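You operate a simulated robot arm through the tools that you are given. There is no shell and no other tool. Be economical: measure what you need, move in short steps, check, and stop when the job is done.

Carry out the task below with a simulated robot arm. There is one attempt and no reset: what you move stays moved.

TASK
Put two of the collars from the landing table on the small sheet gasket there.

It is judged by the outcome, as a careful person would: the job done as asked, and still so three seconds after it is handed in. It fails if anything else is knocked over, pushed out of place, dropped, spilled or broken.

THE ROBOT
A 7-joint arm with a two-finger parallel gripper, fixed in place. Base frame: the origin is at the foot of the arm, x ahead of it, y to its left, z up; the work surface is at about z = 0. Lengths are in m, angles in degrees, forces in N, time in s.
With the tool pointing down near the work surface it reaches from about 0.22 to 0.58 m from the base axis. Its first joint turns from -66.0 to 66.0 degrees. Payload 2.5 kg.
Tool frame: the origin (TCP) lies between the finger pads and is the grasp point; the fingertips stand 0.023 m ahead of it; z points along the fingers, y is the line along which they close. The gripper opens to 0.094 m. The fingers are 0.038 m wide and 0.01 m thick; the gripper's body (0.054 by 0.096 m) begins 0.039 m behind the TCP.
Orientation is told as [roll, pitch, yaw] about the base's x, y, z axes, in that order, counted from this pose: with the fingers straight down and closing along the base's y, the tool's x points along the base's -x, its y along +y and its z along -z.

THE INTERFACE
- The arm moves only by the tool apply_moves. Its argument "increments" is a list of rows, each a list of 7 numbers: the shift along the tool's x, y, z in units of 40 mm (1.0 is 40 mm), then the turn, a rotation vector about the tool's x, y, z in units of 6 degrees (1.0 is 6 degrees), then the closure, from 0 (fully open) to 1 (shut). In form: [[x, y, z, rx, ry, rz, fingers], ...]. A call has 1 to 8 rows; each row shifts and turns the commanded pose from where the row before left it, along the tool's axes as they then stand. A call with a number of a shift or a turn outside -1 to 1 is refused whole. A row lasts 0.2 s, in which the tool goes at most 0.05 m and 8.6 degrees; a call with a longer step from one row to the next is refused whole, and so is a gripper value outside its range. A pose out of reach is approached as far as the arm can. The call stops where the force on the tool passes 40 N (or 10 N more than at its start, if that is more) or the arm is blocked; 0.2 s more then pass. The fingers move at their own pace (about 0.108 m/s each) and stop on an object; they squeeze with about 22 N. The grip force told is the motor's: it shows also when the fingers shut on nothing. Time passes only in rows, and 0.2 s behind the last, so rows that do not move let the fingers close. It gives the time, the measured TCP pose, the force on the tool (base axes), the opening and the grip force at its end, in the units of the frame above (readings bear some noise).
- Cameras (640 x 400 px; columns grow to the right, rows downward): "scene" is fixed at [0.1116, -0.4133, 0.5267]; the picture's right is [0.85, -0.53, 0.00], its down [-0.39, -0.62, -0.68] and it looks along [0.36, 0.58, -0.73] (base axes); focal length 321 px, centre (320, 200). "wrist" rides on the gripper at [-0.039, 0, -0.044] in the tool frame; the picture's right is [0.00, -1.00, 0.00], its down [0.97, 0.00, -0.24] and it looks along [0.24, 0.00, 0.97] (tool axes); focal length 218 px, centre (320, 200).
- grab_frame(camera): a new picture of that camera. No time passes.
- locate(camera, pixels): for up to 12 pixels [column, row] of the newest picture of that camera ("zoom" is the newest enlarged one), the place [x, y, z] in the base frame of the surface seen there, good to about 0.002 m. No time passes.
- enlarge(camera, box): a new picture of the part [left, top, right, bottom] of that camera's present view, enlarged. No time passes.
- job_done(): hands the job in; it is judged then, once.

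Work in short steps. Measure before you move; look again where a grasp or a placing could have gone wrong, and mend it. You have 60 turns and 26 pictures in all, the two below and enlarged ones among them. Open the gripper and draw the arm clear of the work before you hand the job in, unless the task says otherwise; then end with one line.

The tools are called as name(argument=value, ...) on one line, values as JSON. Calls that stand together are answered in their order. apply_moves: Moves the arm, as the interface text tells. Its arguments: {"type":"object","properties":{"increments":{"type":"array","items":{"type":"array","items":{"type":"number"}}}},"required":["increments"]} The other tools are called the same way: grab_frame (camera) takes a picture; locate (camera, pixels) gives the place of the surface under pixels of a picture; enlarge (camera, box) takes an enlarged picture of a part of a camera's view; job_done () hands the job in.

At the start:

```text
time_s: 0.0
tcp_pos: [0.308, -0.0894, 0.245]
tcp_rot: [0.0, 0.0, 0.0]
force: [-0.7, -0.7, 0.2]
finger_gap: 0.0939
grip_force: 0.2
```

scene: 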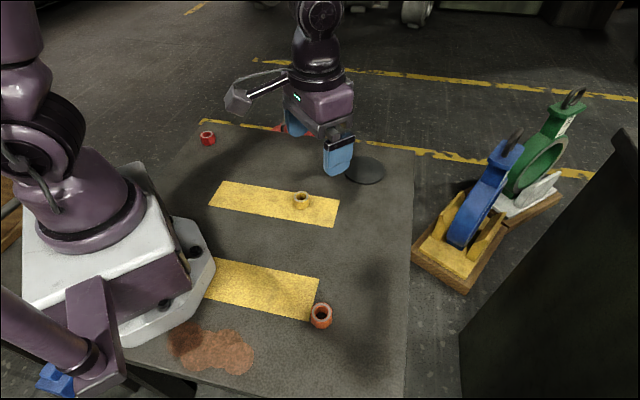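
wrist: 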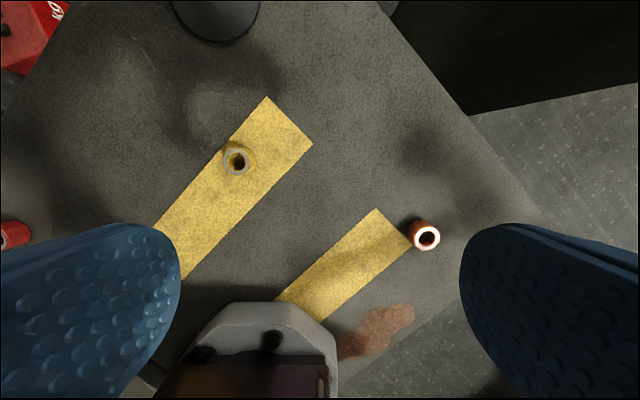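

The collars appear at scene (207,138), (302,200) and (321,316), and a dark disc is at (365,170). I'll enlarge the views and measure.

enlarge(camera="scene", box=[180, 100, 420, 250])

locate(camera="scene", pixels=[[207, 133], [207, 145], [302, 194], [302, 207], [321, 308], [321, 325], [365, 170], [383, 170], [350, 175], [365, 183], [330, 240], [368, 158]])

locate(camera="wrist", pixels=[[238, 161], [227, 158], [239, 150], [426, 238], [414, 238], [439, 238], [426, 226], [426, 249], [215, 15], [215, 39], [12, 235], [180, 10]])

```text
2.67 times, centred on (300, 175) of scene
```

zoom: 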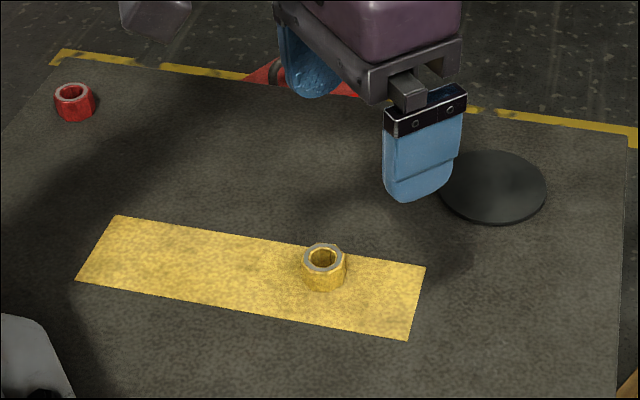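

```text
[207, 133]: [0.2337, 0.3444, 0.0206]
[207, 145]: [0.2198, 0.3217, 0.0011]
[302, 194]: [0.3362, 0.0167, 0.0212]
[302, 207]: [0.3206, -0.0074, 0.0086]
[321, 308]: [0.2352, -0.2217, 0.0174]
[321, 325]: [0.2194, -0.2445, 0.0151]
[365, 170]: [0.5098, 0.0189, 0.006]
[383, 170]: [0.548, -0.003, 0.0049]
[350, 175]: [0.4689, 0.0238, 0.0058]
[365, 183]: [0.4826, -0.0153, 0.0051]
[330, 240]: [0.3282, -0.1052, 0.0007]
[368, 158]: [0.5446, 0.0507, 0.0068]
```

```text
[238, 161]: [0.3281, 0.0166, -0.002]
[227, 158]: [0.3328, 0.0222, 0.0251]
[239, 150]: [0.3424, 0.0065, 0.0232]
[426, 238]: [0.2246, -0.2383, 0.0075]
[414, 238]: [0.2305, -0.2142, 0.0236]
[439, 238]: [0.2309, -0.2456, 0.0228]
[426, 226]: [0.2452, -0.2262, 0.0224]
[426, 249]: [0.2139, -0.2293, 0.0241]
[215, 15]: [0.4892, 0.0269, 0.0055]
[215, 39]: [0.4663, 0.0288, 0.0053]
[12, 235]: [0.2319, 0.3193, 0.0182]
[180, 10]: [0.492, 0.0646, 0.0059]
```

Three collars, about 32 mm across and 24 mm tall: yellow near (0.331,0.012), orange near (0.230,-0.230), red near (0.228,0.335). The gasket disc is near (0.51,0.02). I'll go above the yellow collar and look.

apply_moves(increments=[[-0.125, 0.634, 0.625, 0, 0, 0, 0], [-0.125, 0.634, 0.625, 0, 0, 0, 0], [-0.125, 0.634, 0.625, 0, 0, 0, 0], [-0.125, 0.634, 0.625, 0, 0, 0, 0], [0, 0, 0, 0, 0, 0, 0]])

grab_frame(camera="wrist")

enlarge(camera="scene", box=[300, 120, 420, 195])

```text
time_s: 1.2
tcp_pos: [0.3282, 0.0123, 0.1452]
tcp_rot: [-0.1, 0.0, 0.0]
force: [-0.5, -0.3, -0.1]
finger_gap: 0.0942
grip_force: 0.0
```

```text
22 pictures are left
```

wrist: 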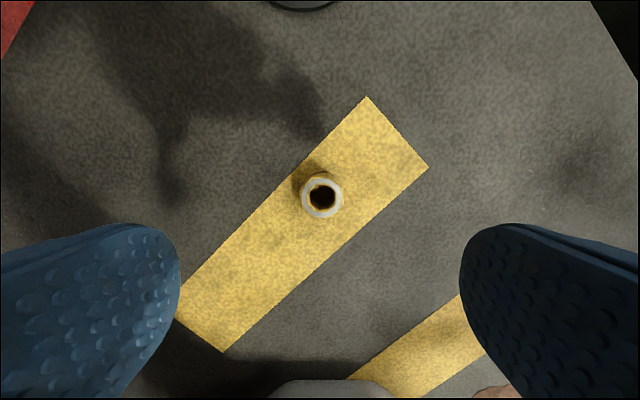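

```text
5.33 times, centred on (360, 158) of scene
```

zoom: 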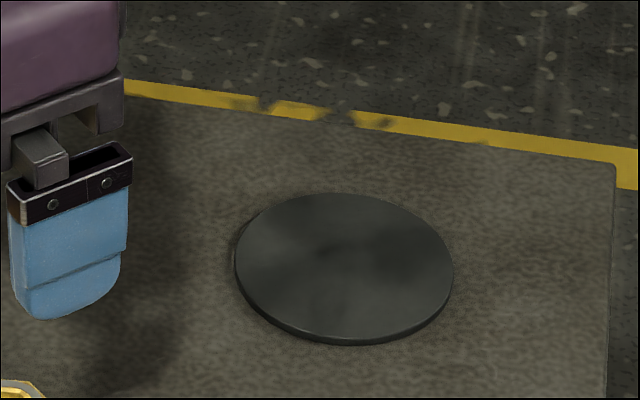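

locate(camera="wrist", pixels=[[303, 198], [341, 198], [322, 179], [322, 216], [308, 185], [336, 211]])

locate(camera="zoom", pixels=[[239, 258], [449, 270], [340, 196], [345, 334], [270, 213], [420, 313], [425, 222], [265, 305], [345, 265]])

```text
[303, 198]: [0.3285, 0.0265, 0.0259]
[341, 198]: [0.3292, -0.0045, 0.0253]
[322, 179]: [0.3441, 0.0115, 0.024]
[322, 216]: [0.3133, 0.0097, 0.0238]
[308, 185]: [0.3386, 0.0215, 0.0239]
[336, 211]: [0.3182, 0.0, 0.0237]
```

```text
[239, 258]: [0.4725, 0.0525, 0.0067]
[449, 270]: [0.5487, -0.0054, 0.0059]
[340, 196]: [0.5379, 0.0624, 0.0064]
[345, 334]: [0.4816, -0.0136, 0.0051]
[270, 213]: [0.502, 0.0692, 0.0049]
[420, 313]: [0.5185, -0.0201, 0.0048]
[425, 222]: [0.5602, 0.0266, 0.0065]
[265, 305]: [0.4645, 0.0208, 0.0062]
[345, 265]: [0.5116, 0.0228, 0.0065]
```

Yellow is centred at (0.3287, 0.011) with its top at 0.0245. The gasket is centred at (0.511, 0.024), radius about 0.048, top about 0.006. I'll descend and grip.

apply_moves(increments=[[-0.01, -0.03, 0.9, 0, 0, 0, 0], [0, 0, 0.9, 0, 0, 0, 0], [0, 0, 0.7, 0, 0, 0, 0], [0, 0, 0.4, 0, 0, 0, 0], [0, 0, 0, 0, 0, 0, 0.6], [0, 0, 0, 0, 0, 0, 0.9], [0, 0, 0, 0, 0, 0, 0.9], [0, 0, 0, 0, 0, 0, 0.9]])

```text
time_s: 3.0
tcp_pos: [0.3276, 0.0096, 0.0288]
tcp_rot: [0.0, 0.0, 0.0]
force: [0.4, 0.9, 0.6]
finger_gap: 0.0347
grip_force: 22.4
```

Gripped with a gap of 0.0347. I'll lift 60 mm and carry it over the far half of the gasket, toward (0.532, 0.024).

apply_moves(increments=[[0, 0, -0.75, 0, 0, 0, 0.9], [0, 0, -0.75, 0, 0, 0, 0.9], [-0.85, 0.06, 0, 0, 0, 0, 0.9], [-0.85, 0.06, 0, 0, 0, 0, 0.9], [-0.85, 0.06, 0, 0, 0, 0, 0.9], [-0.85, 0.06, 0, 0, 0, 0, 0.9], [-0.85, 0.06, 0, 0, 0, 0, 0.9], [-0.85, 0.06, 0, 0, 0, 0, 0.9]])

grab_frame(camera="wrist")

enlarge(camera="scene", box=[300, 100, 440, 188])

```text
time_s: 4.8
tcp_pos: [0.5323, 0.0251, 0.0875]
tcp_rot: [0.0, -0.1, -0.1]
force: [-0.1, -0.4, -1.4]
finger_gap: 0.0338
grip_force: 21.7
```

```text
20 pictures are left
```

wrist: 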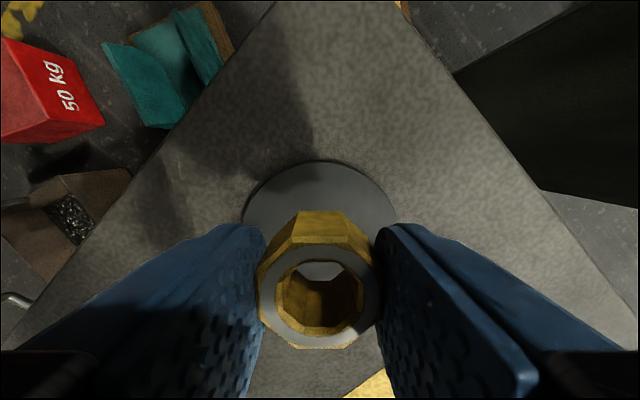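

```text
4.55 times, centred on (370, 144) of scene
```

zoom: 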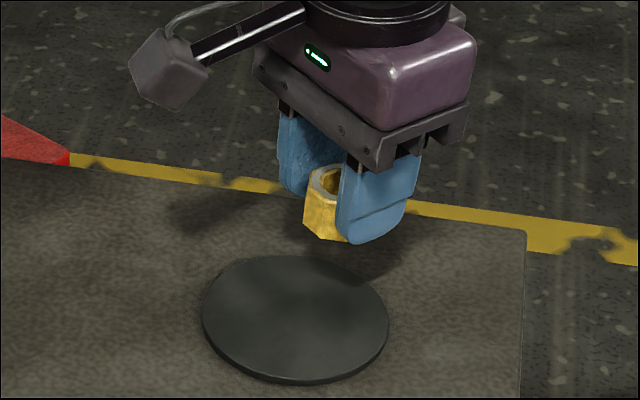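

The collar is held level. I'll check the gasket edges and the collar position in the wrist view.

locate(camera="wrist", pixels=[[320, 164], [248, 212], [393, 212], [320, 248], [320, 344], [262, 290], [375, 290], [300, 170]])

```text
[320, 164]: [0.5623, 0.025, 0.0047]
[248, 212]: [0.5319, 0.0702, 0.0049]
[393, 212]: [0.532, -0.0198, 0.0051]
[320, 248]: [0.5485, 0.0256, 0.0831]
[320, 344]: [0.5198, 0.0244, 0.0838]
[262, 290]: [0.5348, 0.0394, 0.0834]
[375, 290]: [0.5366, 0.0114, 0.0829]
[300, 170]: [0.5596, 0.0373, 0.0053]
```

The gasket centre is about (0.513, 0.025), and the collar at x of 0.534 lies well inside. I'll lower to just above contact.

apply_moves(increments=[[0, 0, 0.6, 0, 0, 0, 0.9], [0, 0, 0.5, 0, 0, 0, 0.9], [0, 0, 0.15, 0, 0, 0, 0.9], [0, 0, 0.05, 0, 0, 0, 0.9]])

```text
time_s: 5.8
tcp_pos: [0.5312, 0.0248, 0.0356]
tcp_rot: [0.0, 0.0, 0.0]
force: [0.8, 1.0, -0.7]
finger_gap: 0.0338
grip_force: 21.8
```

apply_moves(increments=[[0, 0, 0.03, 0, 0, 0, 0.9], [0, 0, 0, 0, 0, 0, 0.9]])

```text
time_s: 6.4
tcp_pos: [0.5325, 0.0264, 0.0347]
tcp_rot: [0.0, 0.0, 0.0]
force: [-0.3, 1.0, -1.4]
finger_gap: 0.0339
grip_force: 22.3
```

Nearly touching: no contact force yet, and under about 1 mm left. One more small step, then release and rise.

apply_moves(increments=[[0, 0, 0.02, 0, 0, 0, 0.9], [0, 0, 0, 0, 0, 0, 0.5], [0, 0, 0, 0, 0, 0, 0.3], [0, 0, 0, 0, 0, 0, 0.3], [0, 0, -0.4, 0, 0, 0, 0.3], [0, 0, -0.8, 0, 0, 0, 0.3], [0, 0, -0.8, 0, 0, 0, 0], [0.5, 0, -0.5, 0, 0, 0, 0]])

grab_frame(camera="wrist")

```text
time_s: 8.2
tcp_pos: [0.512, 0.0258, 0.1353]
tcp_rot: [0.0, -0.1, 0.0]
force: [0.3, 0.1, 0.4]
finger_gap: 0.0939
grip_force: 0.1
```

```text
18 pictures are left
```

wrist: 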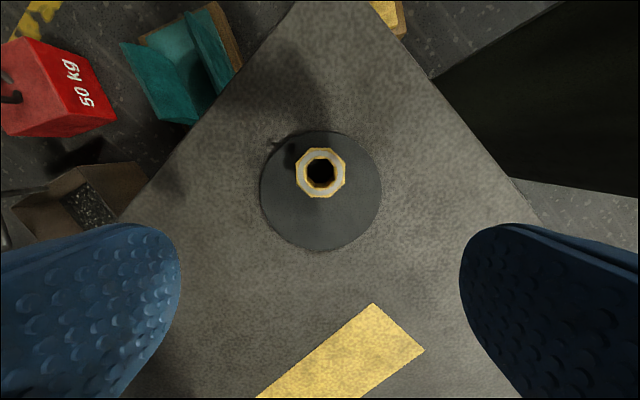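

Yellow sits flat on the gasket. Next is the orange collar near (0.2295, -0.230), so I'll travel above it.

apply_moves(increments=[[0.785, -0.71, 0, 0, 0, 0, 0], [0.785, -0.71, 0, 0, 0, 0, 0], [0.785, -0.71, 0, 0, 0, 0, 0], [0.785, -0.71, 0, 0, 0, 0, 0], [0.785, -0.71, 0, 0, 0, 0, 0], [0.785, -0.71, 0, 0, 0, 0, 0], [0.785, -0.71, 0, 0, 0, 0, 0], [0.785, -0.71, 0, 0, 0, 0, 0]])

apply_moves(increments=[[0.785, -0.71, 0, 0, 0, 0, 0], [0, 0, 0, 0, 0, 0, 0]])

grab_frame(camera="wrist")

```text
time_s: 10.0
tcp_pos: [0.2598, -0.2006, 0.1344]
tcp_rot: [0.1, 0.1, 0.1]
force: [0.0, 0.1, 0.6]
finger_gap: 0.094
grip_force: 0.0
```

```text
time_s: 10.6
tcp_pos: [0.2298, -0.23, 0.1344]
tcp_rot: [-0.1, -0.1, 0.1]
force: [0.4, 0.7, 0.2]
finger_gap: 0.094
grip_force: 0.0
```

```text
17 pictures are left
```

wrist: 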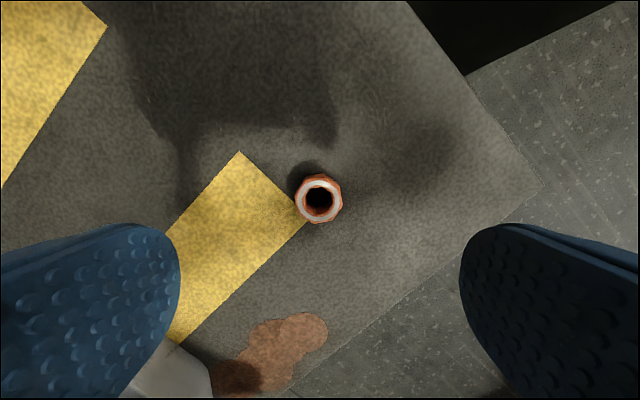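

The collar is centred between the fingers at (320,199). I'll check its place and how close the base foot at (175,365) is.

locate(camera="wrist", pixels=[[299, 199], [341, 199], [320, 178], [320, 220], [180, 350], [200, 365], [300, 330]])

enlarge(camera="wrist", box=[272, 170, 368, 230])

```text
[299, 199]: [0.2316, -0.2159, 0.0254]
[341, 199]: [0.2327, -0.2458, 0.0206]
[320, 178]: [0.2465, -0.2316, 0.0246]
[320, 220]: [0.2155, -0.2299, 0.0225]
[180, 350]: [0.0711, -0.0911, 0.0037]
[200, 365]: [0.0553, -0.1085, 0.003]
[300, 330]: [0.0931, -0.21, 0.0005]
```

```text
6.67 times, centred on (320, 200) of wrist
```

zoom: 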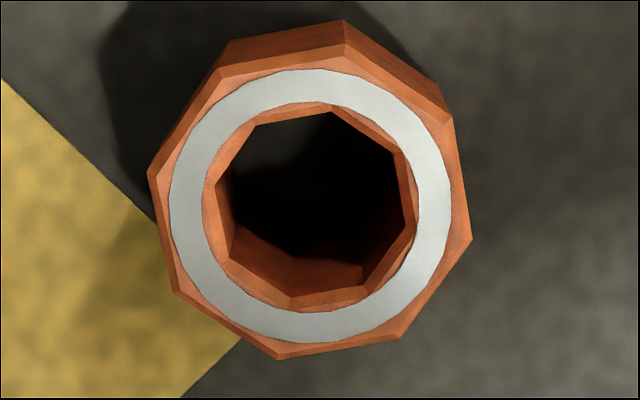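

An octagon face is tilted about 10° from the finger faces. I'll turn by rz -1.6 to match it, descend and grip.

apply_moves(increments=[[-0.03, -0.02, 0.8, 0, 0, -0.8, 0], [0, 0, 0.8, 0, 0, -0.8, 0], [0, 0, 0.7, 0, 0, 0, 0], [0, 0, 0.34, 0, 0, 0, 0], [0, 0, 0, 0, 0, 0, 0.6], [0, 0, 0, 0, 0, 0, 0.9], [0, 0, 0, 0, 0, 0, 0.9], [0, 0, 0, 0, 0, 0, 0.9]])

```text
time_s: 12.4
tcp_pos: [0.2311, -0.2304, 0.0283]
tcp_rot: [0.0, -0.1, 9.6]
force: [0.5, 0.6, 0.0]
finger_gap: 0.0338
grip_force: 21.9
```

Gripped. I'll lift, undo the turn, then travel to (0.491, 0.0255).

apply_moves(increments=[[0, 0, -0.64, 0, 0, 0, 0.9], [0, 0, -0.64, 0, 0, 0.8, 0.9], [0, 0, -0.64, 0, 0, 0.8, 0.9], [0, 0, 0, 0, 0, 0, 0.9]])

apply_moves(increments=[[-0.725, 0.711, 0, 0, 0, 0, 0.9], [-0.725, 0.711, 0, 0, 0, 0, 0.9], [-0.725, 0.711, 0, 0, 0, 0, 0.9], [-0.725, 0.711, 0, 0, 0, 0, 0.9], [-0.725, 0.711, 0, 0, 0, 0, 0.9], [-0.725, 0.711, 0, 0, 0, 0, 0.9], [-0.725, 0.711, 0, 0, 0, 0, 0.9], [-0.725, 0.711, 0, 0, 0, 0, 0.9]])

apply_moves(increments=[[-0.7, 0.711, 0, 0, 0, 0, 0.9], [0, 0, 0, 0, 0, 0, 0.9]])

grab_frame(camera="wrist")

```text
time_s: 13.4
tcp_pos: [0.2316, -0.2314, 0.1062]
tcp_rot: [0.0, 0.1, 0.0]
force: [-0.2, -0.3, -1.5]
finger_gap: 0.034
grip_force: 21.8
```

```text
time_s: 15.2
tcp_pos: [0.4613, -0.0031, 0.1068]
tcp_rot: [0.0, 0.0, -0.1]
force: [-0.6, 0.5, -0.3]
finger_gap: 0.0337
grip_force: 22.0
```

```text
time_s: 15.8
tcp_pos: [0.4911, 0.0253, 0.1055]
tcp_rot: [0.0, 0.0, -0.1]
force: [-0.5, -0.5, -0.7]
finger_gap: 0.0339
grip_force: 22.0
```

```text
15 pictures are left
```

wrist: 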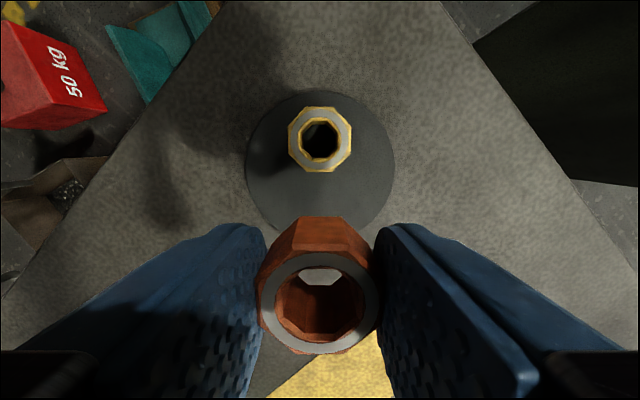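

locate(camera="wrist", pixels=[[320, 109], [320, 169], [290, 140], [350, 140], [320, 94], [320, 254], [320, 348], [262, 297], [376, 297]])

```text
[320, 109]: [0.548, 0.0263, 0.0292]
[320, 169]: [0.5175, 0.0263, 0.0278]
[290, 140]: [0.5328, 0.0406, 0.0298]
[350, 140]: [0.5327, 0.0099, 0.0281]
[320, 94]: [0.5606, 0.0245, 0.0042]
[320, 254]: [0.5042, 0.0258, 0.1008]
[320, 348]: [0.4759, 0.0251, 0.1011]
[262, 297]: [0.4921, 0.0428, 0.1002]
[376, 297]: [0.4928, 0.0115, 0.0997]
```

Yellow spans x 0.5175–0.548, so there is about 10 mm of gap to the held collar, and the gasket's near edge is at about 0.465. I'll lower.

apply_moves(increments=[[0, 0, 0.7, 0, 0, 0, 0.9], [0, 0, 0.7, 0, 0, 0, 0.9], [0, 0, 0.25, 0, 0, 0, 0.9], [0, 0, 0.1, 0, 0, 0, 0.9], [0, 0, 0, 0, 0, 0, 0.9]])

```text
time_s: 17.0
tcp_pos: [0.4905, 0.0252, 0.0361]
tcp_rot: [0.0, -0.1, -0.1]
force: [-0.2, -0.6, -1.2]
finger_gap: 0.0341
grip_force: 21.9
```

apply_moves(increments=[[0, 0, 0.04, 0, 0, 0, 0.9], [0, 0, 0, 0, 0, 0, 0.9]])

```text
time_s: 17.6
tcp_pos: [0.4918, 0.0255, 0.0351]
tcp_rot: [0.0, 0.0, 0.1]
force: [0.3, 0.3, -0.7]
finger_gap: 0.034
grip_force: 21.8
```

It is about a millimetre from contact. I'll step 1 mm more, release, and go straight up, then back.

apply_moves(increments=[[0, 0, 0.025, 0, 0, 0, 0.9], [0, 0, 0, 0, 0, 0, 0.5], [0, 0, 0, 0, 0, 0, 0.3], [0, 0, 0, 0, 0, 0, 0.3], [0, 0, -0.4, 0, 0, 0, 0.3], [0, 0, -0.9, 0, 0, 0, 0.3], [0, 0, -0.9, 0, 0, 0, 0.1], [0.8, 0, -0.4, 0, 0, 0, 0]])

apply_moves(increments=[[0.9, 0, -0.4, 0, 0, 0, 0], [0.9, 0, -0.4, 0, 0, 0, 0], [0.9, 0, 0, 0, 0, 0, 0], [0, 0, 0, 0, 0, 0, 0], [0, 0, 0, 0, 0, 0, 0]])

grab_frame(camera="scene")

enlarge(camera="scene", box=[300, 120, 420, 195])

```text
time_s: 19.4
tcp_pos: [0.4591, 0.0246, 0.1384]
tcp_rot: [0.1, 0.2, 0.0]
force: [-0.3, 0.2, 0.0]
finger_gap: 0.094
grip_force: 0.0
```

```text
time_s: 20.6
tcp_pos: [0.3514, 0.0229, 0.1701]
tcp_rot: [-0.1, 0.1, 0.1]
force: [-0.6, 0.4, 0.0]
finger_gap: 0.0941
grip_force: 0.1
```

```text
14 pictures are left
```

scene: 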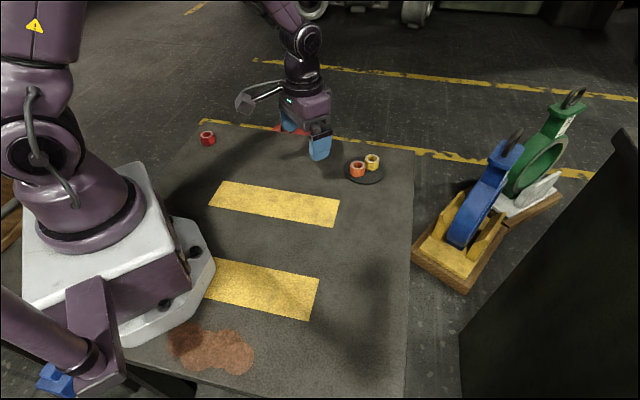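

```text
5.33 times, centred on (360, 158) of scene
```

zoom: 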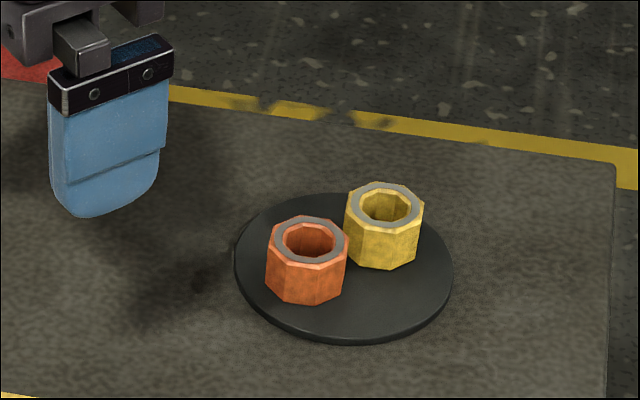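

Both collars stand flat on the gasket, the gasket has not moved, and the arm is clear with the gripper open.

job_done()

```text
The job is handed in.
```

The yellow and orange collars are standing on the small sheet gasket; the red collar was not touched, and I saw nothing else disturbed.
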